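You operate a simulated robot arm through the tools that you are given. There is no shell and no other tool. Be economical: measure what you need, move in short steps, check, and stop when the job is done.

You run a simulated two-armed robot. Do the job below in one go: nothing can be reset, and whatever is moved stays where it is left.

JOB
Put the purple cartridge in the pot, cap it, seat it on the cart and open the outlet tap.

The check looks at the end state, three seconds after you hand in, the way a careful person would. Anything else that was tipped, shoved, dropped, spilled or broken makes it a failure. Lids that push on must go on centred and level and be pressed home; caps that screw on are set level and turned clockwise until they are tight.

ROBOT AND FRAMES
Two 7-joint arms with two-finger parallel grippers on one trunk, on a base that drives. Base frame: it is fixed to the floor where the robot stands at the start and does not move with it; the origin is under the middle of the robot, x ahead of it, y to its left, z up. Readings come in m, degrees, newtons and seconds.
The left shoulder is at the start at [0.05, 0.187, 1.135], the right one opposite. With the tool pointing down near the work surface each hand reaches from about 0.1 to 0.32 m from the robot's upright axis, wherever it stands, measured 20 degrees to its own side. Places, roughly: cart outlet tap [-1.1, 0.4, 0.6]; cart plug (4x4x8 cm) [-1, 0, 0.2]; cart switch [-1, 0.4, 0.6]; grey pot ring [-1.2, 0.4, 0.6]. Payload 3.43 kg a hand.
The tool frame of a hand sits at the grasp point between the pads (the TCP): z along the fingers, y along the line on which they close. The tips reach 0.03 m beyond it. The gripper opens to 0.094 m. The fingers are 0.028 m wide and 0.01 m thick; the gripper's body (0.05 by 0.096 m) begins 0.055 m behind the TCP.
Orientation is that of the tool frame in the base frame, as a unit quaternion [x, y, z, w]. With the fingers straight down and closing along the base's y, the tool's x points along the base's -x, its y along +y and its z along -z.

CONTROLS
- The arms move only by the tool step_arm. It takes "left_deltas", "right_deltas" or both (then of equal length, played together; a hand with none holds still); each is a list that holds one entry, the list of rows, each a list of 6 numbers: the shift along the tool's x, y, z in units of 50 mm (1.0 is 50 mm), then the turn, a rotation vector about the tool's x, y, z in units of 4 degrees (1.0 is 4 degrees). In form: [[[dx, dy, dz, wx, wy, wz], ...]]. A call has 1 to 12 rows; each row shifts and turns the commanded pose from where the row before left it, along the tool's axes as they then stand. "left_jaw" and "right_jaw" are, for a hand that has rows, the opening, from 0 (shut) to 1 (fully open), set as the call begins (left out, the last holds). A call with a number of a shift or a turn outside -1 to 1 is refused whole. Each row takes 0.2 s and may step no farther than 0.05 m and 8.6 degrees from the row before; otherwise, or with a gripper value out of range, the whole call is refused. A pose out of reach is approached as far as the arm can. The call stops where the force on the tool passes 80 N (or 10 N more than at its start, if that is more) or the arm is blocked; 0.2 s more then pass. Each finger travels about 0.153 m/s and halts on what it meets, pressing with about 24 N; the grip force reading is that of the motor and also rises with nothing between the fingers. The clock runs only during rows and for 0.2 s after the last one: add rows that do not move to give the fingers time. The reply holds the time, the measured pose of the TCP, the force on the tool along the base axes, the opening and the grip force, in the units named above and with some noise, with the torque about the TCP (base axes, N m) and any sound that the robot's microphone picked up.
- Cameras (640 x 400 px; columns grow to the right, rows downward): "scene" is now at [0.1409, -0.0411, 1.3413]; the picture's right is [-0.45, -0.89, 0.00], its down [-0.10, 0.05, -0.99] and it looks along [0.89, -0.45, -0.11] (base axes); focal length 214 px, centre (320, 200). "left" rides on the left gripper at [0.076, -0.014, -0.103] in its tool frame; the picture's right is [0.18, 0.98, 0.00], its down [-0.75, 0.14, -0.64] and it looks along [-0.63, 0.12, 0.77] (tool axes); focal length 243 px, centre (320, 200). "right" rides on the right gripper at [0.076, 0.014, -0.103] in its tool frame; the picture's right is [-0.18, 0.98, 0.00], its down [-0.75, -0.14, -0.64] and it looks along [-0.63, -0.12, 0.77] (tool axes); focal length 243 px, centre (320, 200). There is no depth. A picture from a camera that has moved, and an enlarged one, comes with that camera's place and axes in the base frame and with its lens.
- capture(camera): a new picture of that camera. It takes no simulated time.
- raise_lower(by): slides the trunk up (or, below 0, down) by that many m; the arms and the scene camera ride with it, the base frame stays. It gives what a move gives, with no picture.
- drive_base(legs): drives the robot by 1 to 6 legs, each [ahead, left, turn to the left] in m, m and degrees, along the robot's own axes; the way and the turn of a leg run together, so that a leg with both is an arc; at most 1.5 m and 180 degrees a leg. The arms and the cameras ride along, it lands a little off, and it stops where it bumps. It gives what a move gives.
- turn_head(pan, tilt): turns the head with the scene camera to pan (to the left, within 80 degrees either way) and tilt (down, from -29 to 69), counted from straight ahead of the robot. It gives what a move gives.
- enlarge(camera, box): a new picture of the part [left, top, right, bottom] of that camera's present view, enlarged. It takes no simulated time.
- job_done(): hands the job in; it is judged then, once.

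Go step by step. Nothing tells you exact positions but the pictures and the camera data: compare them with the known pose of the tool, close in by small moves and look again before you grip or let go. The budget is 120 turns and 92 pictures, counting those below and the enlarged ones. Unless the task says otherwise, let go and move clear before handing in, and close with one line.

The tools are called after "Call:" as name(argument=value, ...) on one line, values as JSON. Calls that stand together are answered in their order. step_arm: Moves the arms, as the interface text tells. Its arguments: {"type":"object","properties":{"left_deltas":{"type":"array","items":{"type":"array","items":{"type":"array","items":{"type":"number"}}}},"left_jaw":{"type":"number"},"right_deltas":{"type":"array","items":{"type":"array","items":{"type":"array","items":{"type":"number"}}}},"right_jaw":{"type":"number"}},"required":[]} The other tools are called the same way: raise_lower (by) slides the trunk up or down; drive_base (legs) drives the base; turn_head (pan, tilt) turns the head that bears the scene camera; capture (camera) takes a picture; enlarge (camera, box) takes an enlarged picture of a part of a camera's view; job_done () hands the job in.

At the start:

```text
time: 0.0
left_position: [0.2797, -0.0078, 1.3145]
left_orientation: [-0.001, 1.0, 0.0, 0.001]
left_wrist_force: [0.4, -0.8, -0.5]
left_torque: [0.0, -0.02, -0.04]
left_finger_gap: 0.0939
left_grip_force: 0.0
right_position: [0.3292, -0.3458, 1.2912]
right_orientation: [0.0, 1.0, 0.0, 0.001]
right_wrist_force: [0.3, -0.3, -0.7]
right_torque: [0.0, 0.01, 0.0]
right_finger_gap: 0.0941
right_grip_force: 0.0
trunk travel left (down, up): [-0.35, 0.082]
robot x, y, heading: [-0.0026, -0.0006, 0.0]
head pan, tilt: [-26.6, 6.1]
```

scene: 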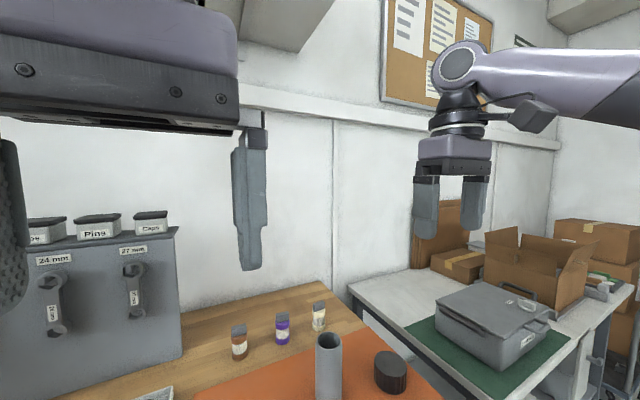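
right: 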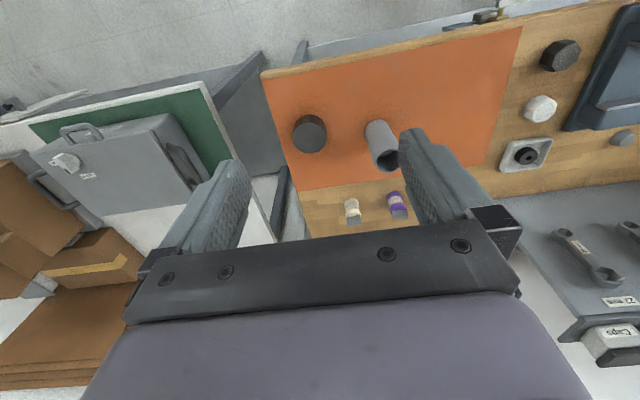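
left: 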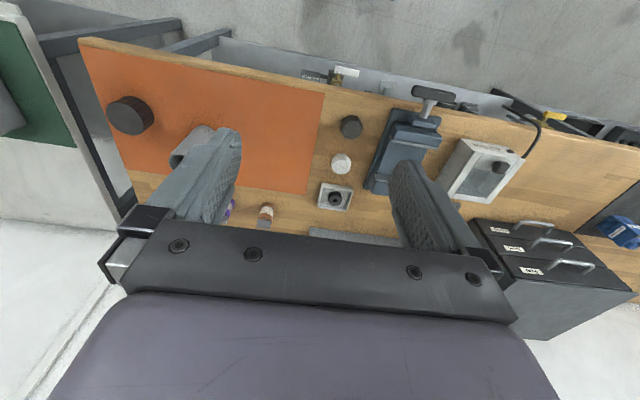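

I see a bench ahead with an orange mat bearing a grey pot and a dark cap, and small cartridges behind it (the purple one in the middle). I'll look down at the bench straight ahead first.

Call:
turn_head(pan=-20, tilt=50)

Call:
capture(camera="scene")

```text
time: 1.1
left_position: [0.279, -0.0075, 1.3146]
left_orientation: [0.0, 1.0, -0.001, 0.0]
left_wrist_force: [-0.8, -0.3, 0.1]
left_torque: [0.0, -0.04, -0.01]
left_finger_gap: 0.0942
left_grip_force: 0.1
right_position: [0.3294, -0.3451, 1.2908]
right_orientation: [0.001, 1.0, -0.001, 0.001]
right_wrist_force: [0.6, 0.1, -0.7]
right_torque: [0.05, -0.02, 0.02]
right_finger_gap: 0.0939
right_grip_force: 0.0
trunk travel left (down, up): [-0.35, 0.082]
robot x, y, heading: [-0.0021, -0.0026, 0.0]
head pan, tilt: [-20.0, 50.0]
```

```text
88 pictures are left
camera scene: at [0.1309, -0.0262, 1.2732], right [-0.34, -0.94, 0.0], down [-0.72, 0.26, -0.64], along [0.6, -0.22, -0.77], focal length 214 px, centre (320, 200)
```

scene: 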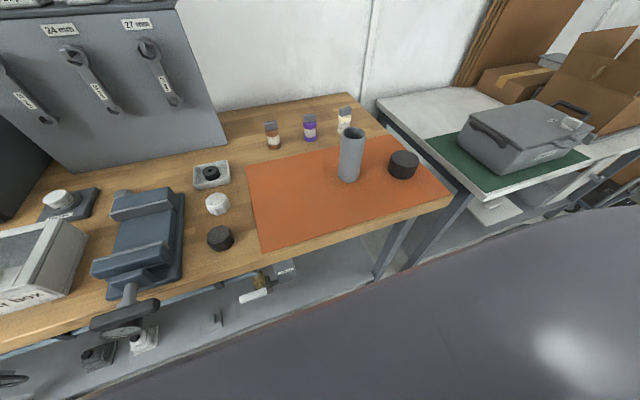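

The bench shows the pot, a cap on the mat and other caps left of it. I'll zoom on the pot, cartridges and caps.

Call:
enlarge(camera="scene", box=[180, 90, 460, 265])

Call:
enlarge(camera="right", box=[260, 30, 580, 230])

```text
2.29 times, centred on (320, 178) of scene
camera zoom: at [0.1309, -0.0262, 1.2732], right [-0.34, -0.94, 0.0], down [-0.72, 0.26, -0.64], along [0.6, -0.22, -0.77], focal length 490 px, centre (320, 251)
```

zoom: 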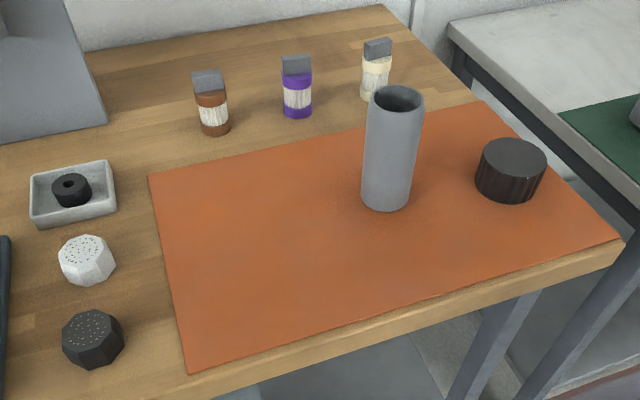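

```text
2.00 times, centred on (420, 130) of right
camera zoom: at [0.2549, -0.3308, 1.3916], right [0.19, 0.98, 0.0], down [0.75, -0.14, 0.64], along [0.63, -0.12, -0.77], focal length 485 px, centre (120, 340)
```

zoom: 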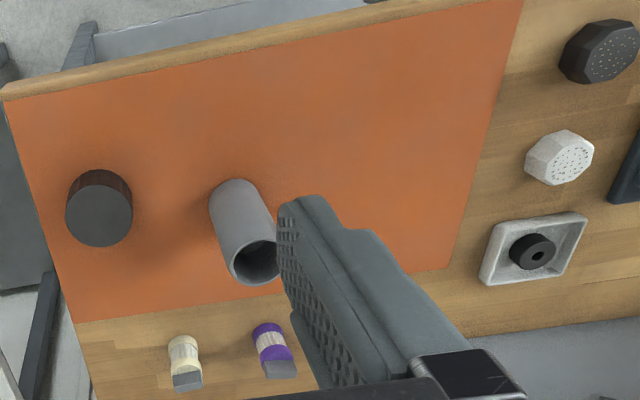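

Triangulating: pot rim is about (0.512,-0.250,0.991), bench top about z 0.85, cap on the mat about (0.478,-0.395), and the purple cartridge about (0.717,-0.206). I'll test how far the right arm reaches ahead with the tool down.

Call:
step_arm(right_deltas=[[[-1, 0, 0, 0, 0, 0], [-1, 0, 0, 0, 0, 0], [-1, 0, 0, 0, 0, 0], [-1, 0, 0, 0, 0, 0], [0, 0, 0, 0, 0, 0]]])

Call:
capture(camera="right")

Call:
capture(camera="scene")

```text
time: 2.3
left_position: [0.279, -0.0065, 1.3153]
left_orientation: [-0.001, 1.0, -0.001, 0.0]
left_wrist_force: [0.6, -0.3, -0.3]
left_torque: [0.03, -0.02, -0.02]
left_finger_gap: 0.0943
left_grip_force: 0.0
right_position: [0.4907, -0.3535, 1.2521]
right_orientation: [0.001, 1.0, 0.0, 0.002]
right_wrist_force: [0.2, 0.0, 0.5]
right_torque: [0.02, -0.02, 0.01]
right_finger_gap: 0.0939
right_grip_force: 0.1
right hand out of reach, approached as far as the arm can: row 3, 4
trunk travel left (down, up): [-0.35, 0.082]
robot x, y, heading: [-0.0006, -0.0006, -0.0]
head pan, tilt: [-20.0, 50.0]
```

```text
85 pictures are left
camera right: at [0.4175, -0.3381, 1.3543], right [0.19, 0.98, 0.0], down [0.75, -0.14, 0.64], along [0.63, -0.12, -0.76], focal length 243 px, centre (320, 200)
```

right: 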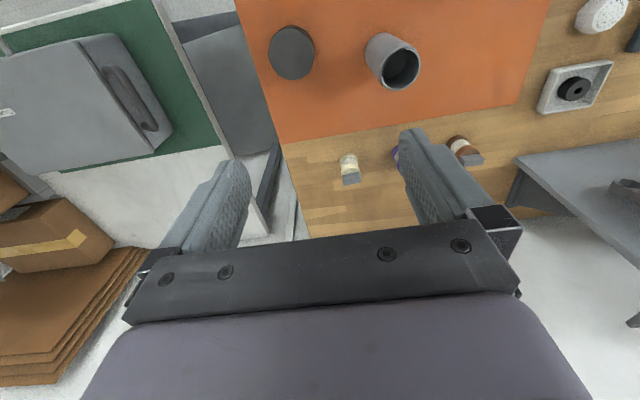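

```text
84 pictures are left
camera scene: at [0.1305, -0.026, 1.2731], right [-0.34, -0.94, 0.0], down [-0.72, 0.26, -0.64], along [0.6, -0.22, -0.77], focal length 214 px, centre (320, 200)
```

scene: 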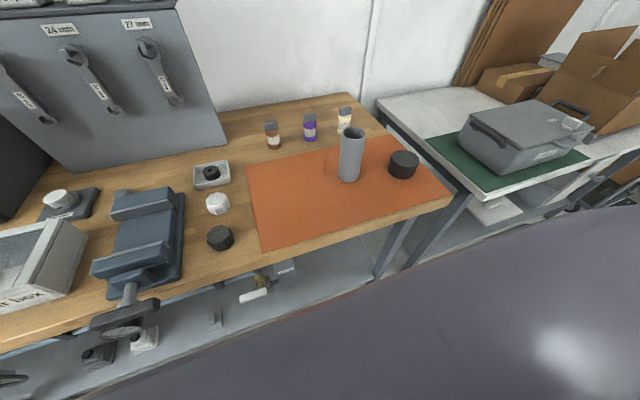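

The arm runs out at about 0.57 m from shoulder to wrist, so I need to bring the base closer for the cartridge. I'll look down at the gap between robot and bench before driving.

Call:
turn_head(pan=0, tilt=69)

Call:
capture(camera="scene")

```text
time: 3.1
left_position: [0.2795, -0.0073, 1.3152]
left_orientation: [-0.001, 1.0, 0.0, 0.0]
left_wrist_force: [-0.1, 0.3, -0.3]
left_torque: [-0.04, -0.04, -0.01]
left_finger_gap: 0.0941
left_grip_force: 0.2
right_position: [0.4926, -0.3522, 1.2538]
right_orientation: [0.002, 1.0, 0.0, 0.003]
right_wrist_force: [-0.8, 0.5, -0.9]
right_torque: [0.01, -0.02, -0.03]
right_finger_gap: 0.0941
right_grip_force: 0.0
trunk travel left (down, up): [-0.35, 0.082]
robot x, y, heading: [-0.0022, 0.0044, 0.0]
head pan, tilt: [0.0, 68.8]
```

```text
83 pictures are left
camera scene: at [0.1145, 0.0001, 1.2512], right [0.0, -1.0, 0.0], down [-0.93, 0.0, -0.36], along [0.36, 0.0, -0.93], focal length 214 px, centre (320, 200)
```

scene: 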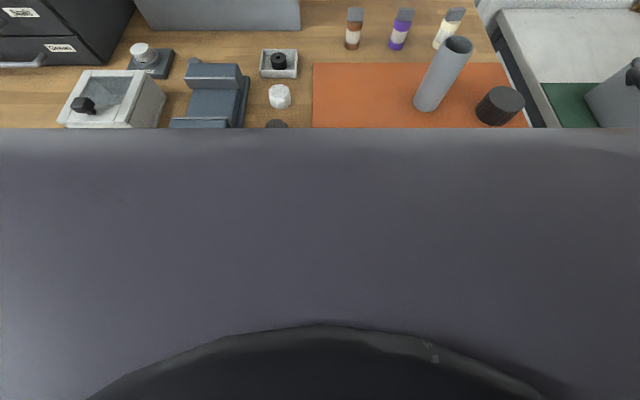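

The vice handle sticks out at about (0.31, 0.25), so I'll shift right first, then creep forward.

Call:
drive_base(legs=[[0, -0.22, 0], [0.12, 0, 0]])

Call:
turn_head(pan=0, tilt=55)

Call:
capture(camera="scene")

```text
time: 6.4
left_position: [0.3607, -0.2238, 1.3141]
left_orientation: [-0.004, 1.0, 0.0, 0.0]
left_wrist_force: [-0.5, 0.6, 0.4]
left_torque: [0.03, -0.05, 0.0]
left_finger_gap: 0.094
left_grip_force: 0.2
right_position: [0.5738, -0.5689, 1.2537]
right_orientation: [-0.001, 1.0, 0.001, 0.001]
right_wrist_force: [-0.1, -0.4, 0.3]
right_torque: [0.0, -0.05, 0.0]
right_finger_gap: 0.0939
right_grip_force: 0.0
trunk travel left (down, up): [-0.35, 0.082]
robot x, y, heading: [0.0851, -0.2197, 0.0]
head pan, tilt: [0.0, 68.8]
stopped in leg 2: the robot was blocked; the commanded pose is now the measured one
```

```text
time: 7.2
left_position: [0.3638, -0.2249, 1.3143]
left_orientation: [-0.004, 1.0, 0.0, -0.001]
left_wrist_force: [-0.4, 0.5, 0.2]
left_torque: [-0.01, 0.02, -0.02]
left_finger_gap: 0.0937
left_grip_force: 0.1
right_position: [0.5775, -0.568, 1.2525]
right_orientation: [-0.001, 1.0, 0.0, 0.0]
right_wrist_force: [-0.2, 0.5, 0.8]
right_torque: [0.01, -0.01, -0.04]
right_finger_gap: 0.0942
right_grip_force: 0.0
trunk travel left (down, up): [-0.35, 0.082]
robot x, y, heading: [0.083, -0.22, 0.1]
head pan, tilt: [0.0, 55.0]
```

```text
82 pictures are left
camera scene: at [0.2127, -0.2177, 1.2665], right [0.0, -1.0, 0.0], down [-0.82, 0.0, -0.57], along [0.57, 0.0, -0.82], focal length 214 px, centre (320, 200)
```

scene: 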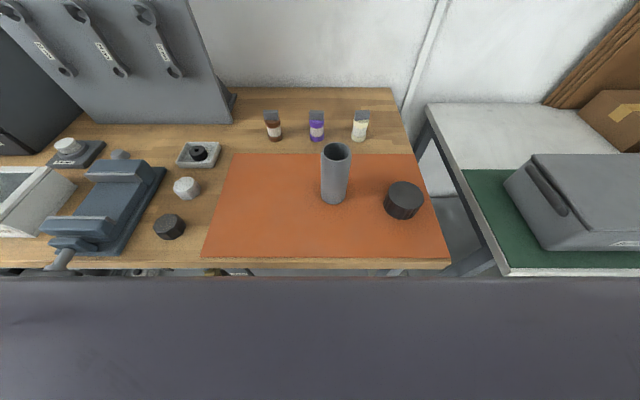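

Blocked at x=0.084 without disturbing anything. I'll zoom on the cartridges, the pot and the caps.

Call:
enlarge(camera="scene", box=[250, 95, 442, 215])

Call:
enlarge(camera="scene", box=[140, 130, 268, 250])

```text
3.33 times, centred on (346, 155) of scene
camera zoom: at [0.2127, -0.2177, 1.2665], right [0.0, -1.0, 0.0], down [-0.82, 0.0, -0.57], along [0.57, 0.0, -0.82], focal length 715 px, centre (233, 350)
```

zoom: 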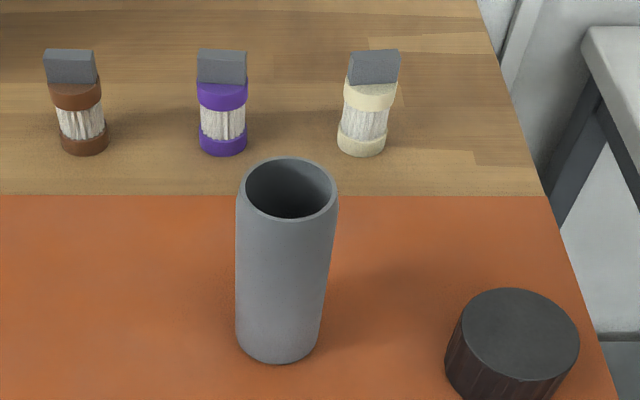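

```text
3.33 times, centred on (204, 190) of scene
camera zoom: at [0.2127, -0.2177, 1.2665], right [0.0, -1.0, 0.0], down [-0.82, 0.0, -0.57], along [0.57, 0.0, -0.82], focal length 715 px, centre (707, 233)
```

zoom: 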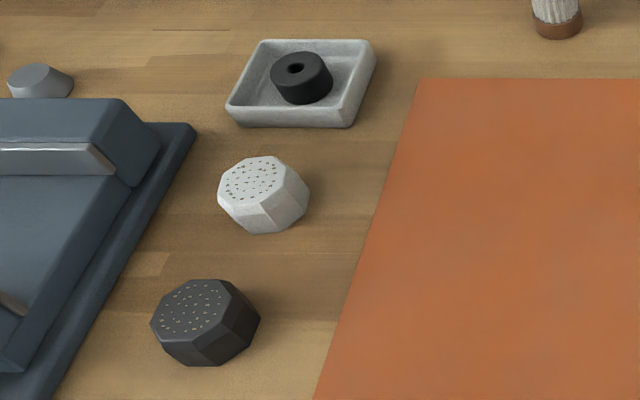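

The cartridges have a grey grip tab; purple stands at about (0.727,-0.209), ~0.09 tall, ~0.043 wide. I'll shift the base right so the left shoulder lines up with it.

Call:
drive_base(legs=[[-0.01, 0, 0], [0, -0.16, 0]])

Call:
step_arm(left_deltas=[[[-1, 0, 0, 0, 0, 0], [-1, 0.5, 0, 0, 0, 0], [-1, 1, 0, 0, 0, 0], [0, 1, 0, 0, 0, 0], [0, 1, 1, 0, 0, 0], [0, 0, 1, 0, 0, 0], [0, 0, 1, 0, 0, 0], [0, 0, 0.6, 0, 0, 0]]])

Call:
capture(camera="left")

```text
time: 9.6
left_position: [0.3551, -0.3851, 1.3148]
left_orientation: [-0.006, 1.0, 0.0, -0.002]
left_wrist_force: [-0.3, -0.2, 0.1]
left_torque: [0.05, -0.01, -0.01]
left_finger_gap: 0.094
left_grip_force: 0.1
right_position: [0.5684, -0.7293, 1.2525]
right_orientation: [-0.003, 1.0, 0.0, 0.0]
right_wrist_force: [-0.5, -0.6, -0.1]
right_torque: [0.01, -0.02, 0.03]
right_finger_gap: 0.094
right_grip_force: 0.0
trunk travel left (down, up): [-0.35, 0.082]
robot x, y, heading: [0.0739, -0.3756, 0.4]
head pan, tilt: [0.0, 55.0]
```

```text
refused: row 2 steps farther than a row can; nothing moved
```

```text
79 pictures are left
camera left: at [0.2785, -0.3999, 1.4161], right [-0.19, 0.98, 0.0], down [0.75, 0.15, 0.64], along [0.63, 0.12, -0.77], focal length 243 px, centre (320, 200)
```

left: 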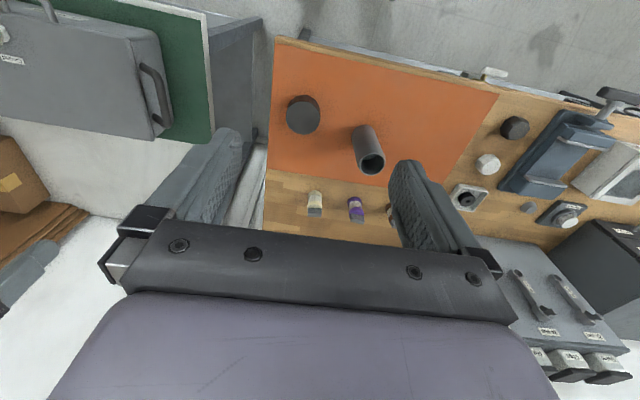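

Steps must stay within 50 mm in total; I'll redo the left hand's approach in simple moves.

Call:
step_arm(left_deltas=[[[0, 1, 0, 0, 0, 0], [0, 1, 0, 0, 0, 0], [0, 1, 0, 0, 0, 0], [-0.7, 0.6, 0, 0, 0, 0], [-1, 0, 0, 0, 0, 0], [-0.7, 0, 0.7, 0, 0, 0], [-0.7, 0, 0.7, 0, 0, 0], [-0.7, 0, 0.7, 0, 0, 0], [-0.7, 0, 0.7, 0, 0, 0], [-0.7, 0, 0.7, 0, 0, 0], [0, 0, 0, 0, 0, 0]]])

Call:
capture(camera="left")

```text
time: 12.0
left_position: [0.6097, -0.2015, 1.1351]
left_orientation: [-0.005, 1.0, -0.001, -0.001]
left_wrist_force: [1.3, 0.4, -0.9]
left_torque: [-0.01, 0.02, -0.02]
left_finger_gap: 0.094
left_grip_force: 0.0
right_position: [0.5674, -0.7279, 1.2523]
right_orientation: [-0.003, 1.0, 0.0, 0.002]
right_wrist_force: [0.2, 0.1, -0.2]
right_torque: [0.02, 0.0, 0.0]
right_finger_gap: 0.0939
right_grip_force: 0.0
trunk travel left (down, up): [-0.35, 0.082]
robot x, y, heading: [0.0721, -0.3783, 0.5]
head pan, tilt: [0.0, 55.0]
```

```text
78 pictures are left
camera left: at [0.5349, -0.2179, 1.237], right [-0.19, 0.98, 0.0], down [0.75, 0.15, 0.64], along [0.63, 0.12, -0.77], focal length 243 px, centre (320, 200)
```

left: 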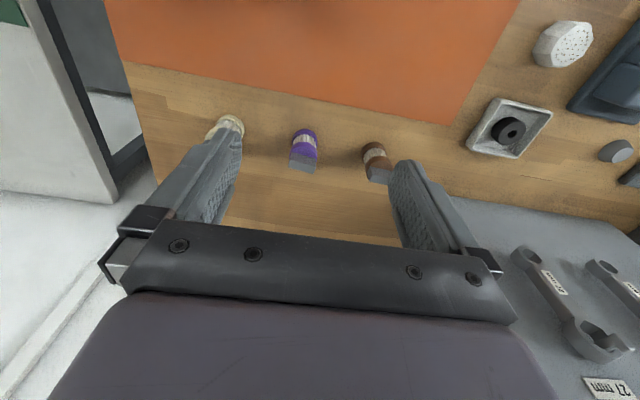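

Still within reach; I'll go on forward towards x=0.727 at a safe height and see whether tool-down is reachable.

Call:
step_arm(left_deltas=[[[-0.7, 0, 0.7, 0, 0, 0], [-0.7, 0, 0.7, 0, 0, 0], [-0.95, 0, 0, 0, 0, 0], [0, 0, 0, 0, 0, 0]]])

Call:
capture(camera="left")

```text
time: 13.0
left_position: [0.691, -0.1959, 1.0649]
left_orientation: [-0.004, 1.0, 0.0, -0.001]
left_wrist_force: [0.5, 0.5, -0.2]
left_torque: [0.04, 0.0, 0.0]
left_finger_gap: 0.0938
left_grip_force: 0.1
left hand out of reach, approached as far as the arm can: row 3
right_position: [0.5678, -0.7293, 1.2525]
right_orientation: [-0.002, 1.0, 0.001, 0.002]
right_wrist_force: [0.2, 0.2, -0.3]
right_torque: [0.01, 0.0, -0.02]
right_finger_gap: 0.0942
right_grip_force: 0.1
trunk travel left (down, up): [-0.35, 0.082]
robot x, y, heading: [0.0736, -0.3779, 0.2]
head pan, tilt: [0.0, 55.0]
```

```text
77 pictures are left
camera left: at [0.6163, -0.2115, 1.1666], right [-0.19, 0.98, 0.0], down [0.75, 0.15, 0.64], along [0.63, 0.12, -0.77], focal length 243 px, centre (320, 200)
```

left: 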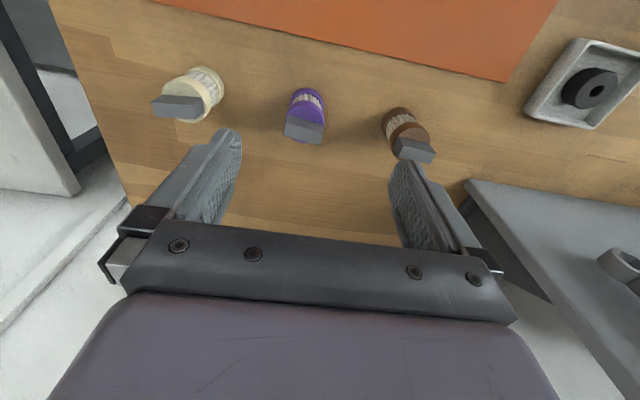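

By the two limit points, tool-down should reach x≈0.72 at tab height if I creep forward again. I'll do that and turn the left wrist 90° so the fingers close along x on the thin tab (that grip also fits inside the pot's bore).

Call:
drive_base(legs=[[0.01, 0, 0]])

Call:
step_arm(left_deltas=[[[0, 0, 0, 0, 0, 1], [0, 0, 0, 0, 0, 1], [0, 0, 0, 0, 0, 1], [0, 0, 0, 0, 0, 1], [0, 0, 0, 0, 0, 1], [0, 0, 0, 0, 0, 1], [0, 0, 0, 0, 0, 1], [0, 0, 0, 0, 0, 1], [0, 0, 0, 0, 0, 1], [0, 0, 0, 0, 0, 1], [0, 0, 0, 0, 0, 1], [0, 0, 0, 0, 0, 0]]], left_jaw=0.5)

```text
time: 13.7
left_position: [0.6982, -0.1957, 1.0647]
left_orientation: [-0.004, 1.0, 0.0, -0.001]
left_wrist_force: [-0.3, 0.8, 0.2]
left_torque: [0.01, 0.0, 0.01]
left_finger_gap: 0.094
left_grip_force: 0.1
right_position: [0.5739, -0.7283, 1.2527]
right_orientation: [-0.003, 1.0, 0.0, 0.001]
right_wrist_force: [0.2, -0.4, -0.1]
right_torque: [0.01, 0.0, -0.01]
right_finger_gap: 0.0938
right_grip_force: 0.1
trunk travel left (down, up): [-0.35, 0.082]
robot x, y, heading: [0.0797, -0.3769, 0.3]
head pan, tilt: [0.0, 55.0]
```

```text
time: 16.3
left_position: [0.6958, -0.1962, 1.0658]
left_orientation: [0.371, 0.929, -0.001, 0.001]
left_wrist_force: [-0.6, -0.3, 0.6]
left_torque: [0.0, 0.01, -0.01]
left_finger_gap: 0.047
left_grip_force: 0.0
right_position: [0.5733, -0.7276, 1.2525]
right_orientation: [-0.003, 1.0, 0.0, 0.0]
right_wrist_force: [-0.4, -0.1, -0.8]
right_torque: [-0.01, 0.03, 0.0]
right_finger_gap: 0.0939
right_grip_force: 0.0
trunk travel left (down, up): [-0.35, 0.082]
robot x, y, heading: [0.0832, -0.3774, 0.5]
head pan, tilt: [0.0, 55.0]
```

Turning works; I'll complete the quarter turn.

Call:
step_arm(left_deltas=[[[0, 0, 0, 0, 0, 1], [0, 0, 0, 0, 0, 1], [0, 0, 0, 0, 0, 1], [0, 0, 0, 0, 0, 1], [0, 0, 0, 0, 0, 1], [0, 0, 0, 0, 0, 1], [0, 0, 0, 0, 0, 1], [0, 0, 0, 0, 0, 1], [0, 0, 0, 0, 0, 1], [0, 0, 0, 0, 0, 1], [0, 0, 0, 0, 0, 1], [0, 0, 0, 0, 0, 0.5]]])

Call:
capture(camera="left")

Call:
capture(camera="scene")

```text
time: 18.9
left_position: [0.6965, -0.196, 1.0653]
left_orientation: [0.704, 0.71, 0.0, -0.001]
left_wrist_force: [0.4, -0.9, -0.3]
left_torque: [-0.02, 0.02, -0.02]
left_finger_gap: 0.0472
left_grip_force: 0.1
right_position: [0.5724, -0.7272, 1.2521]
right_orientation: [-0.003, 1.0, 0.001, 0.002]
right_wrist_force: [0.0, 0.2, 0.6]
right_torque: [-0.02, 0.0, -0.02]
right_finger_gap: 0.094
right_grip_force: 0.1
trunk travel left (down, up): [-0.35, 0.082]
robot x, y, heading: [0.0758, -0.3801, 0.6]
head pan, tilt: [0.0, 55.0]
```

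```text
76 pictures are left
camera left: at [0.683, -0.1195, 1.1666], right [0.98, 0.19, 0.0], down [0.15, -0.75, 0.64], along [0.12, -0.63, -0.77], focal length 243 px, centre (320, 200)
```

left: 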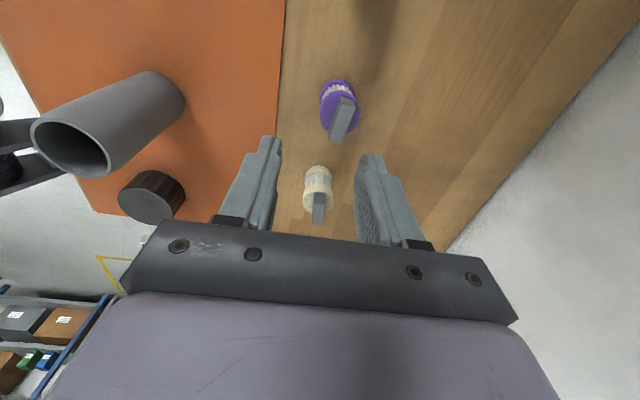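

```text
75 pictures are left
camera scene: at [0.209, -0.3777, 1.2666], right [0.01, -1.0, 0.0], down [-0.82, -0.01, -0.57], along [0.57, 0.0, -0.82], focal length 214 px, centre (320, 200)
```

scene: 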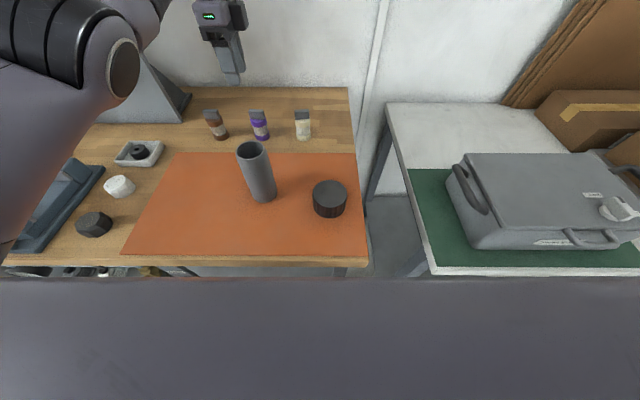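

Tool orientation is right. I'll enlarge the purple tab to fix its centre and angle.

Call:
enlarge(camera="left", box=[270, 60, 430, 160])

```text
4.00 times, centred on (350, 110) of left
camera zoom: at [0.683, -0.1195, 1.1666], right [0.98, 0.19, 0.0], down [0.15, -0.75, 0.64], along [0.12, -0.63, -0.77], focal length 970 px, centre (200, 560)
```

zoom: 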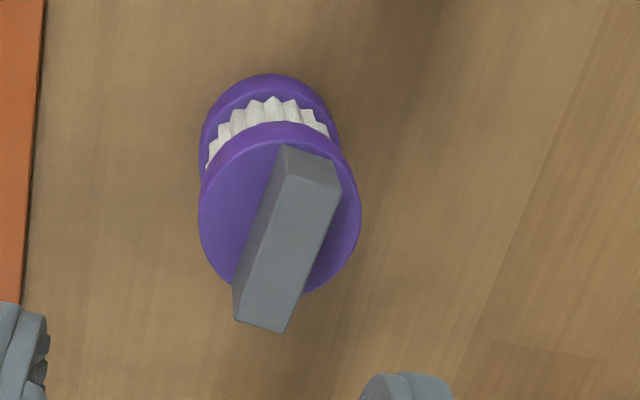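

Tab is ~12.5×36 mm, centre about (0.7205,-0.2085), top near z 0.94, twisted ~6°. I'll raise the trunk a little for reach and align the left hand above it.

Call:
raise_lower(by=0.05)

Call:
step_arm(left_deltas=[[[0, 0, 1, 0, 0, 0.8], [-0.25, 0, 0.9, 0, 0, 0.8], [0, 0.48, 0.5, 0, 0, 0], [0, 0, 0, 0, 0, 0]]])

Call:
capture(camera="left")

```text
time: 19.9
left_position: [0.6964, -0.1955, 1.1141]
left_orientation: [0.704, 0.71, -0.001, -0.001]
left_wrist_force: [0.7, -0.6, -0.4]
left_torque: [0.01, -0.01, 0.0]
left_finger_gap: 0.0471
left_grip_force: 0.1
right_position: [0.5733, -0.7282, 1.3031]
right_orientation: [-0.002, 1.0, 0.0, 0.002]
right_wrist_force: [-0.4, -0.5, -0.1]
right_torque: [0.01, -0.02, 0.01]
right_finger_gap: 0.0937
right_grip_force: 0.1
trunk travel left (down, up): [-0.4, 0.032]
robot x, y, heading: [0.0809, -0.3797, 0.2]
head pan, tilt: [0.0, 55.0]
```

```text
time: 20.9
left_position: [0.7018, -0.2053, 0.9975]
left_orientation: [0.742, 0.67, 0.0, 0.0]
left_wrist_force: [0.1, -0.2, 0.3]
left_torque: [0.01, -0.07, 0.03]
left_finger_gap: 0.0473
left_grip_force: 0.1
left hand out of reach, approached as far as the arm can: row 1, 2, 3
right_position: [0.5721, -0.7299, 1.3028]
right_orientation: [-0.002, 1.0, -0.001, 0.0]
right_wrist_force: [-0.2, -0.6, -0.4]
right_torque: [0.0, 0.0, 0.03]
right_finger_gap: 0.0939
right_grip_force: 0.1
trunk travel left (down, up): [-0.4, 0.032]
robot x, y, heading: [0.0764, -0.3798, 0.5]
head pan, tilt: [0.0, 55.0]
```

```text
73 pictures are left
camera left: at [0.6967, -0.1286, 1.0994], right [1.0, 0.08, 0.0], down [0.06, -0.76, 0.64], along [0.05, -0.64, -0.77], focal length 243 px, centre (320, 200)
```

left: 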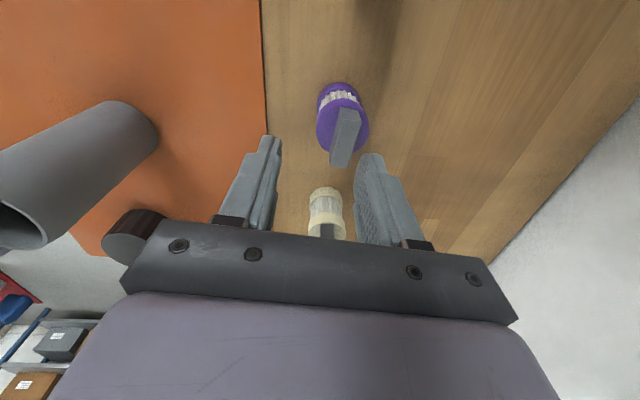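

Tool-down falls about 18 mm short of the tab. I'll creep the base forward a touch and lean the tool about 5° forward to bridge the rest.

Call:
drive_base(legs=[[0.015, 0, 0]])

Call:
step_arm(left_deltas=[[[0, 0.2, 0, -0.7, 0, 0], [0, 0.2, 0, -0.7, 0, 0], [0, 0, 0, 0, 0, 0]]])

Call:
capture(camera="left")

```text
time: 21.8
left_position: [0.7028, -0.2046, 0.9965]
left_orientation: [0.743, 0.669, -0.001, 0.001]
left_wrist_force: [-0.8, 0.4, 0.2]
left_torque: [0.02, 0.02, 0.0]
left_finger_gap: 0.0473
left_grip_force: 0.0
right_position: [0.5723, -0.7283, 1.3023]
right_orientation: [-0.002, 1.0, 0.0, 0.001]
right_wrist_force: [-0.3, 0.5, -1.3]
right_torque: [-0.02, -0.03, 0.02]
right_finger_gap: 0.094
right_grip_force: 0.1
trunk travel left (down, up): [-0.4, 0.032]
robot x, y, heading: [0.0787, -0.3763, 0.3]
head pan, tilt: [0.0, 55.0]
stopped in leg 1: the robot was blocked; the commanded pose is now the measured one
```

```text
time: 22.6
left_position: [0.7227, -0.2073, 0.9964]
left_orientation: [0.742, 0.669, 0.033, 0.036]
left_wrist_force: [0.8, 0.4, 0.0]
left_torque: [0.0, -0.02, 0.0]
left_finger_gap: 0.0472
left_grip_force: 0.0
right_position: [0.5725, -0.7285, 1.3022]
right_orientation: [-0.002, 1.0, -0.001, 0.001]
right_wrist_force: [-0.4, -1.2, -0.2]
right_torque: [0.0, 0.01, 0.03]
right_finger_gap: 0.0938
right_grip_force: 0.0
trunk travel left (down, up): [-0.4, 0.032]
robot x, y, heading: [0.076, -0.3794, 0.4]
head pan, tilt: [0.0, 55.0]
```

```text
72 pictures are left
camera left: at [0.7071, -0.1298, 1.0973], right [0.99, 0.08, 0.1], down [0.0, -0.76, 0.65], along [0.13, -0.65, -0.75], focal length 243 px, centre (320, 200)
```

left: 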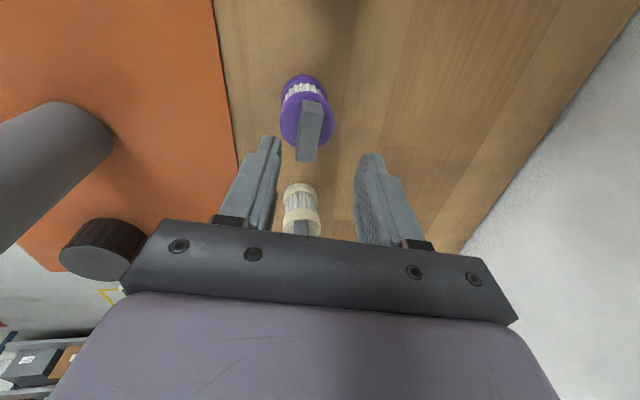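

The tab lies where predicted between the fingers. Descend to the tab with a small correction, then check.

Call:
step_arm(left_deltas=[[[0, -0.07, 0.5, 0, 0, 0], [0, -0.07, 0.53, 0, 0, 0], [0, 0, 0, 0, 0, 0]]])

Call:
capture(camera="left")

```text
time: 23.4
left_position: [0.7218, -0.2087, 0.9536]
left_orientation: [0.742, 0.668, 0.038, 0.041]
left_wrist_force: [-4.8, 3.7, 37.4]
left_torque: [0.13, 0.95, -0.09]
left_finger_gap: 0.0476
left_grip_force: 0.1
right_position: [0.5687, -0.7279, 1.3053]
right_orientation: [-0.002, 1.0, 0.0, 0.004]
right_wrist_force: [-0.3, 0.2, 0.0]
right_torque: [0.01, -0.04, 0.01]
right_finger_gap: 0.0937
right_grip_force: 0.0
trunk travel left (down, up): [-0.4, 0.032]
robot x, y, heading: [0.079, -0.3809, 0.4]
head pan, tilt: [0.0, 55.0]
```

```text
71 pictures are left
camera left: at [0.7043, -0.1304, 1.0532], right [0.99, 0.08, 0.11], down [-0.01, -0.76, 0.65], along [0.14, -0.65, -0.75], focal length 243 px, centre (320, 200)
```

left: 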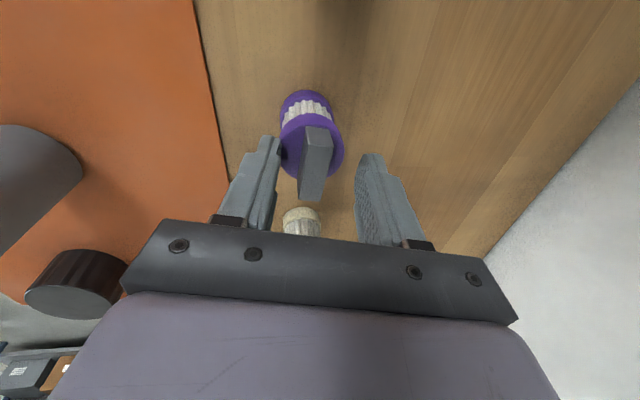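

A fingertip touched the cartridge's shoulder (37 N). I'll back up 4 mm and close on the tab.

Call:
step_arm(left_deltas=[[[0, 0, -0.09, 0, 0, 0], [0, 0, 0, 0, 0, 0]]])

Call:
step_arm(left_deltas=[[[0, 0, 0, 0, 0, 0], [0, 0, 0, 0, 0, 0], [0, 0, 0, 0, 0, 0]]], left_jaw=0)

Call:
capture(camera="left")

```text
time: 24.0
left_position: [0.7202, -0.2085, 0.9546]
left_orientation: [0.741, 0.669, 0.036, 0.039]
left_wrist_force: [-1.1, 2.7, 27.0]
left_torque: [0.23, 0.56, -0.04]
left_finger_gap: 0.0459
left_grip_force: 0.1
right_position: [0.5706, -0.7278, 1.3035]
right_orientation: [-0.002, 1.0, 0.0, 0.003]
right_wrist_force: [0.2, 0.0, -0.8]
right_torque: [0.03, -0.02, 0.0]
right_finger_gap: 0.0939
right_grip_force: 0.0
trunk travel left (down, up): [-0.4, 0.032]
robot x, y, heading: [0.0777, -0.379, 0.5]
head pan, tilt: [0.0, 55.0]
```

```text
time: 24.8
left_position: [0.7191, -0.2088, 0.9537]
left_orientation: [0.741, 0.669, 0.035, 0.037]
left_wrist_force: [-3.8, -0.8, 24.4]
left_torque: [-0.01, 0.65, -0.01]
left_finger_gap: 0.0133
left_grip_force: 24.2
right_position: [0.5697, -0.73, 1.3035]
right_orientation: [-0.002, 1.0, 0.0, 0.002]
right_wrist_force: [0.2, 0.2, -0.7]
right_torque: [-0.02, -0.02, 0.02]
right_finger_gap: 0.0942
right_grip_force: 0.1
trunk travel left (down, up): [-0.4, 0.032]
robot x, y, heading: [0.0772, -0.3772, 0.4]
head pan, tilt: [0.0, 55.0]
```

```text
70 pictures are left
camera left: at [0.7033, -0.1309, 1.0527], right [0.99, 0.08, 0.1], down [0.0, -0.76, 0.65], along [0.13, -0.65, -0.75], focal length 243 px, centre (320, 200)
```

left: 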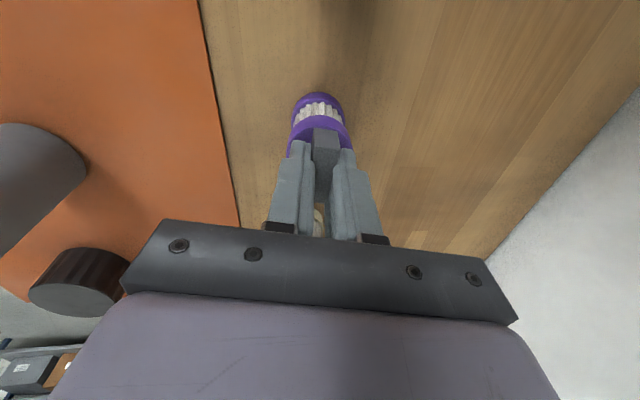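

The tab is gripped (13 mm gap). Lift it, straighten the tool, and retreat a bit toward the pot at safe height.

Call:
step_arm(left_deltas=[[[0, 0, -0.4, 0, 0, 0], [0, -0.2, -0.9, 0, 0, 0], [0, -0.5, -0.8, 0.7, 0, 0], [0, -0.5, -0.8, 0.7, 0, 0], [0, -0.5, -0.8, 0, 0, 0], [0, -0.5, 0, 0, 0, 0], [0, 0, 0, 0, 0, 0]]])

Call:
capture(camera="left")

Call:
capture(camera="scene")

```text
time: 26.4
left_position: [0.5978, -0.1946, 1.1309]
left_orientation: [0.742, 0.67, -0.001, -0.001]
left_wrist_force: [0.4, 0.4, -0.4]
left_torque: [-0.01, 0.0, -0.02]
left_finger_gap: 0.013
left_grip_force: 23.6
right_position: [0.5731, -0.7289, 1.3023]
right_orientation: [-0.001, 1.0, 0.0, 0.001]
right_wrist_force: [0.3, 1.2, 0.1]
right_torque: [0.04, -0.01, -0.01]
right_finger_gap: 0.0939
right_grip_force: 0.1
trunk travel left (down, up): [-0.4, 0.032]
robot x, y, heading: [0.0769, -0.3746, 0.2]
head pan, tilt: [0.0, 55.0]
```

```text
69 pictures are left
camera left: at [0.593, -0.1175, 1.2323], right [1.0, 0.08, 0.0], down [0.06, -0.76, 0.64], along [0.05, -0.64, -0.77], focal length 243 px, centre (320, 200)
```

left: 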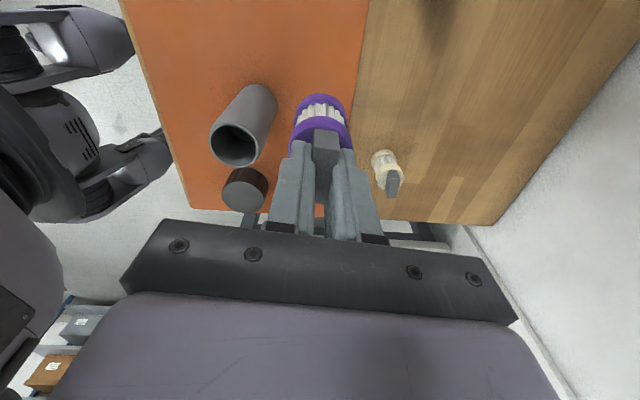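

```text
68 pictures are left
camera scene: at [0.2092, -0.3776, 1.3166], right [0.01, -1.0, 0.0], down [-0.82, 0.0, -0.57], along [0.57, 0.0, -0.82], focal length 214 px, centre (320, 200)
```

scene: 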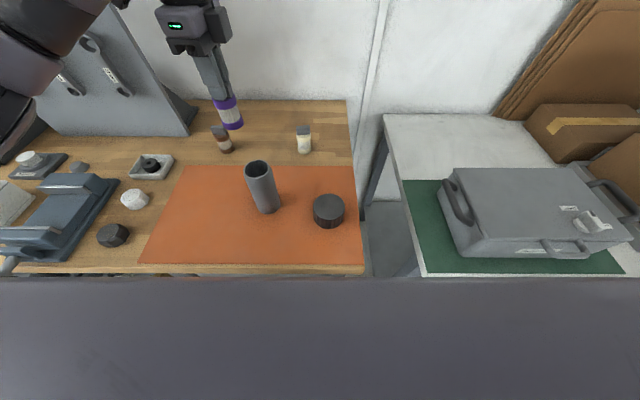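

Cartridge in hand, upright. The pot rim is at about (0.5135,-0.2475,0.991); I'll move over it.

Call:
step_arm(left_deltas=[[[-0.61, -0.78, 0, 0, 0, 0], [-0.61, -0.79, 0, 0, 0, 0], [0, 0, 0, 0, 0, 0], [0, 0, 0, 0, 0, 0]]])

Call:
enlarge(camera="left", box=[240, 60, 400, 160])

Call:
enlarge(camera="scene", box=[180, 90, 340, 230])

```text
time: 27.4
left_position: [0.5163, -0.2473, 1.1301]
left_orientation: [0.742, 0.67, -0.001, -0.001]
left_wrist_force: [0.4, -0.3, -0.8]
left_torque: [-0.01, -0.01, 0.02]
left_finger_gap: 0.0131
left_grip_force: 24.0
right_position: [0.5723, -0.728, 1.3015]
right_orientation: [-0.002, 1.0, 0.0, 0.0]
right_wrist_force: [-0.7, -0.4, -0.5]
right_torque: [0.0, -0.02, -0.01]
right_finger_gap: 0.0942
right_grip_force: 0.0
trunk travel left (down, up): [-0.4, 0.032]
robot x, y, heading: [0.0821, -0.3784, 0.1]
head pan, tilt: [0.0, 55.0]
```

```text
4.00 times, centred on (320, 110) of left
camera zoom: at [0.5101, -0.1703, 1.2308], right [1.0, 0.08, 0.0], down [0.06, -0.76, 0.64], along [0.05, -0.64, -0.77], focal length 970 px, centre (320, 560)
```

zoom: 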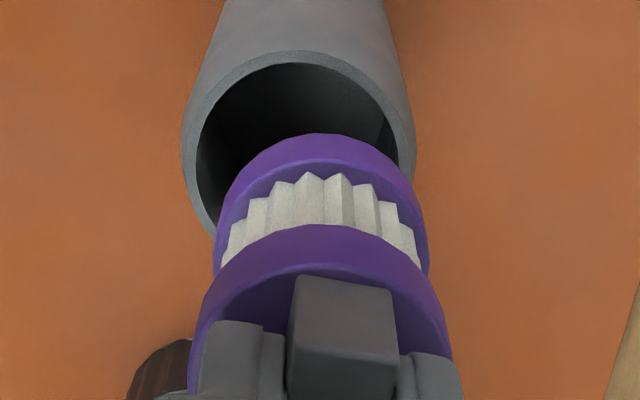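

```text
2.86 times, centred on (260, 160) of scene
camera zoom: at [0.2091, -0.3775, 1.3166], right [0.01, -1.0, 0.0], down [-0.82, 0.0, -0.57], along [0.57, 0.0, -0.82], focal length 613 px, centre (491, 314)
```

zoom: 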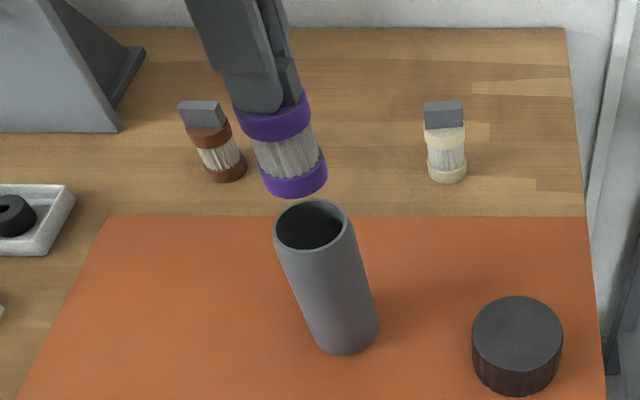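

Nearly aligned; pot axis about 5 mm nearer than the cartridge. Correct and lower to just above the rim, then compare again.

Call:
step_arm(left_deltas=[[[0, -0.1, 0.46, 0, 0, 0], [0, 0, 0, 0, 0, 0], [0, 0, 0, 0, 0, 0]]])

Call:
enlarge(camera="left", box=[240, 60, 400, 160])

Call:
enlarge(camera="scene", box=[220, 110, 300, 170])

```text
time: 28.2
left_position: [0.5091, -0.2466, 1.1063]
left_orientation: [0.743, 0.669, -0.001, -0.001]
left_wrist_force: [-0.3, 1.4, -1.6]
left_torque: [0.0, 0.0, 0.02]
left_finger_gap: 0.0133
left_grip_force: 24.6
right_position: [0.5737, -0.7291, 1.3031]
right_orientation: [-0.002, 1.0, 0.001, 0.001]
right_wrist_force: [-0.4, 0.4, -0.5]
right_torque: [0.03, 0.0, 0.01]
right_finger_gap: 0.0943
right_grip_force: 0.0
trunk travel left (down, up): [-0.4, 0.032]
robot x, y, heading: [0.078, -0.3812, 0.4]
head pan, tilt: [0.0, 55.0]
```

```text
4.00 times, centred on (320, 110) of left
camera zoom: at [0.5046, -0.1703, 1.2076], right [1.0, 0.08, 0.0], down [0.06, -0.76, 0.64], along [0.05, -0.64, -0.77], focal length 970 px, centre (320, 560)
```

zoom: 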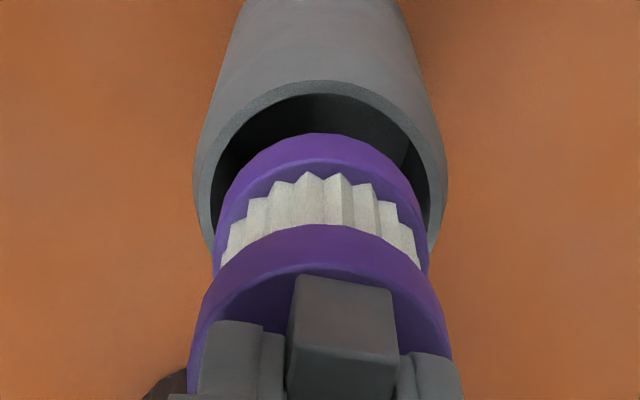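

```text
6.67 times, centred on (260, 140) of scene
camera zoom: at [0.2092, -0.3774, 1.3166], right [0.01, -1.0, 0.0], down [-0.82, 0.0, -0.57], along [0.57, 0.0, -0.82], focal length 1430 px, centre (720, 600)
```

zoom: 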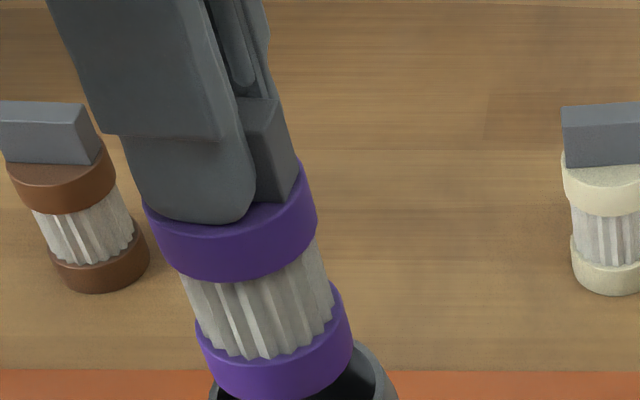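

Aligned to about a millimetre in both views. Lowering into the bore by small steps, watching the force.

Call:
step_arm(left_deltas=[[[0, 0, 0.2, 0, 0, 0], [0, 0, 0.2, 0, 0, 0], [0, 0, 0.2, 0, 0, 0], [0, 0, 0, 0, 0, 0]]])

Call:
enlarge(camera="left", box=[240, 60, 400, 160])

```text
time: 29.2
left_position: [0.5096, -0.2469, 1.0766]
left_orientation: [0.742, 0.67, 0.0, 0.0]
left_wrist_force: [0.6, 0.7, -0.5]
left_torque: [0.0, 0.02, 0.03]
left_finger_gap: 0.0132
left_grip_force: 24.2
right_position: [0.5732, -0.7287, 1.3028]
right_orientation: [-0.002, 1.0, -0.001, 0.001]
right_wrist_force: [0.7, 0.5, -0.3]
right_torque: [-0.02, 0.01, 0.01]
right_finger_gap: 0.0942
right_grip_force: 0.0
trunk travel left (down, up): [-0.4, 0.032]
robot x, y, heading: [0.0785, -0.379, 0.0]
head pan, tilt: [0.0, 55.0]
```

```text
4.00 times, centred on (320, 110) of left
camera zoom: at [0.5044, -0.1706, 1.1791], right [1.0, 0.08, 0.0], down [0.06, -0.76, 0.64], along [0.05, -0.64, -0.77], focal length 970 px, centre (320, 560)
```

zoom: 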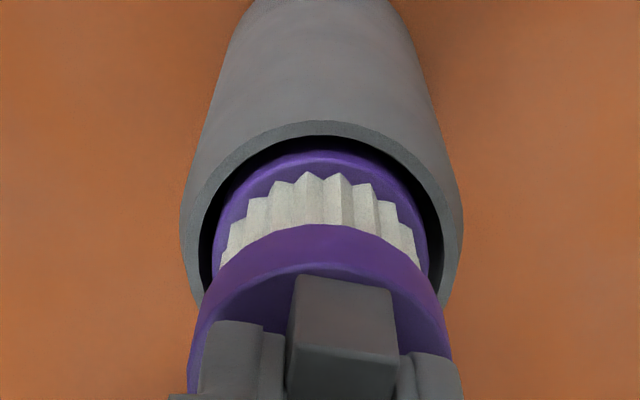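

Cartridge has entered the bore freely. Continue down most of the way.

Call:
step_arm(left_deltas=[[[0, 0, 0.3, 0, 0, 0], [0, 0, 0.3, 0, 0, 0], [0, 0, 0.3, 0, 0, 0], [0, 0, 0.3, 0, 0, 0], [0, 0, 0.3, 0, 0, 0], [0, 0, 0.3, 0, 0, 0], [0, 0, 0, 0, 0, 0]]])

Call:
capture(camera="left")

```text
time: 30.3
left_position: [0.5125, -0.2479, 1.0304]
left_orientation: [0.742, 0.67, 0.007, 0.015]
left_wrist_force: [-11.2, 1.6, 37.0]
left_torque: [0.41, 1.28, 0.01]
left_finger_gap: 0.0137
left_grip_force: 24.2
right_position: [0.5709, -0.7288, 1.3026]
right_orientation: [-0.002, 1.0, 0.0, 0.001]
right_wrist_force: [0.3, -0.2, -0.4]
right_torque: [0.03, 0.05, -0.03]
right_finger_gap: 0.0939
right_grip_force: 0.0
trunk travel left (down, up): [-0.4, 0.032]
robot x, y, heading: [0.08, -0.3765, 0.2]
head pan, tilt: [0.0, 55.0]
stopped in row 5 (left hand): the force on the tool passed its limit at 91 N (the readings are from after the stop); the commanded pose is now the measured one
```

```text
62 pictures are left
camera left: at [0.5038, -0.1693, 1.13], right [1.0, 0.08, 0.03], down [0.04, -0.76, 0.65], along [0.08, -0.65, -0.76], focal length 243 px, centre (320, 200)
```

left: 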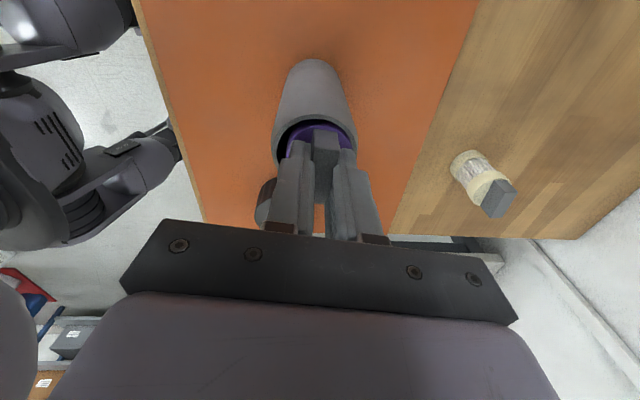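

Stopped by force with the fingertips about at the rim. Let me look closely.

Call:
enlarge(camera="left", box=[240, 90, 400, 190])

Call:
enlarge(camera="scene", box=[200, 120, 328, 200])

```text
4.00 times, centred on (320, 140) of left
camera zoom: at [0.5038, -0.1693, 1.13], right [1.0, 0.08, 0.03], down [0.04, -0.76, 0.65], along [0.08, -0.65, -0.76], focal length 970 px, centre (320, 440)
```

zoom: 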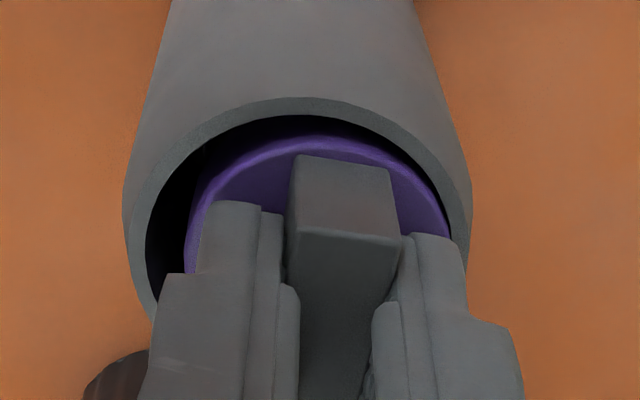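

```text
5.00 times, centred on (264, 160) of scene
camera zoom: at [0.2078, -0.3776, 1.3169], right [0.01, -1.0, 0.0], down [-0.82, 0.0, -0.57], along [0.57, 0.0, -0.82], focal length 1072 px, centre (600, 400)
```

zoom: 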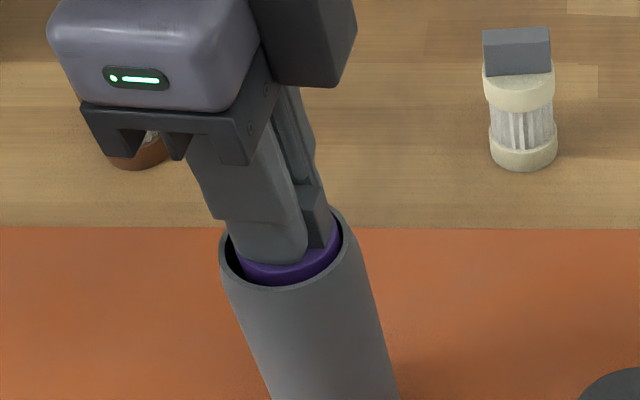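

The fingertips with the tab just don't fit the bore, so they bear on the rim. I'll back off 7 mm, straighten and recentre, and check before letting the cartridge slide down the bore.

Call:
step_arm(left_deltas=[[[0, 0, -0.14, 0, 0, 0], [0, -0.03, 0, 0.35, 0, 0], [0, 0, 0, 0, 0, 0], [0, 0, 0, 0, 0, 0]]])

Call:
enlarge(camera="left", box=[240, 90, 400, 190])

```text
time: 31.3
left_position: [0.5115, -0.2474, 1.0316]
left_orientation: [0.741, 0.671, -0.003, 0.003]
left_wrist_force: [-0.7, -0.3, -1.3]
left_torque: [0.01, 0.0, 0.03]
left_finger_gap: 0.0132
left_grip_force: 23.9
right_position: [0.5736, -0.7274, 1.303]
right_orientation: [-0.002, 1.0, 0.0, 0.0]
right_wrist_force: [0.2, 1.0, -0.5]
right_torque: [-0.02, -0.04, 0.01]
right_finger_gap: 0.094
right_grip_force: 0.1
trunk travel left (down, up): [-0.4, 0.032]
robot x, y, heading: [0.0812, -0.3794, -0.0]
head pan, tilt: [0.0, 55.0]
```

```text
4.00 times, centred on (320, 140) of left
camera zoom: at [0.5061, -0.169, 1.1322], right [1.0, 0.08, 0.0], down [0.07, -0.76, 0.65], along [0.05, -0.64, -0.76], focal length 970 px, centre (320, 440)
```

zoom: 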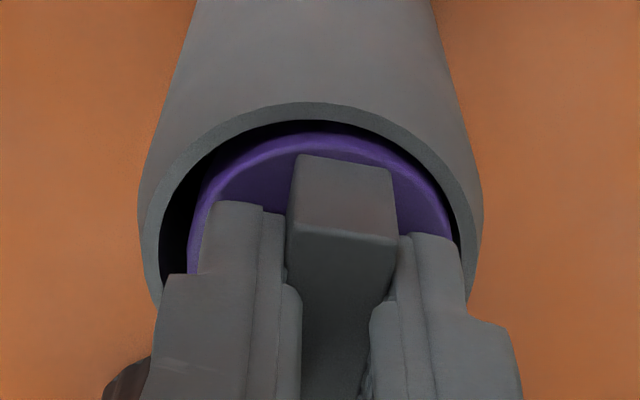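

Free of force. A 1.3 mm shift centres it; then try a bit deeper gently.

Call:
step_arm(left_deltas=[[[0, -0.03, 0, 0, 0, 0], [0, 0, 0.1, 0, 0, 0], [0, 0, 0.06, 0, 0, 0], [0, 0, 0, 0, 0, 0]]])

Call:
enlarge(camera="left", box=[240, 90, 400, 190])

```text
time: 32.3
left_position: [0.5093, -0.2467, 1.0298]
left_orientation: [0.741, 0.671, 0.001, 0.009]
left_wrist_force: [1.9, 4.4, 43.1]
left_torque: [0.65, 0.09, 0.0]
left_finger_gap: 0.0132
left_grip_force: 23.7
right_position: [0.5697, -0.7279, 1.304]
right_orientation: [-0.002, 1.0, 0.001, 0.002]
right_wrist_force: [-0.5, -0.3, 0.5]
right_torque: [-0.01, 0.03, 0.0]
right_finger_gap: 0.0938
right_grip_force: 0.0
trunk travel left (down, up): [-0.4, 0.032]
robot x, y, heading: [0.0781, -0.3746, 0.4]
head pan, tilt: [0.0, 55.0]
```

```text
4.00 times, centred on (320, 140) of left
camera zoom: at [0.5024, -0.1687, 1.1302], right [1.0, 0.09, 0.01], down [0.06, -0.76, 0.65], along [0.07, -0.65, -0.76], focal length 970 px, centre (320, 440)
```

zoom: 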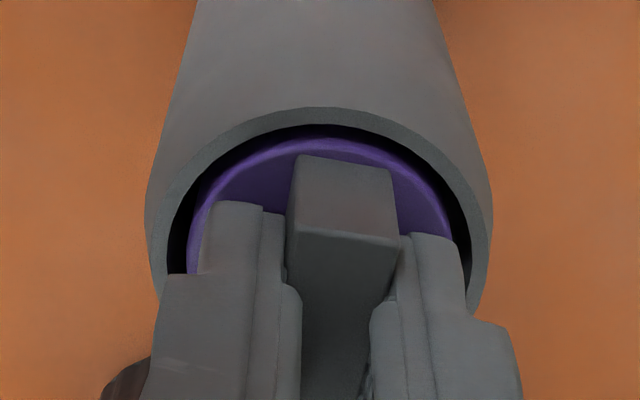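

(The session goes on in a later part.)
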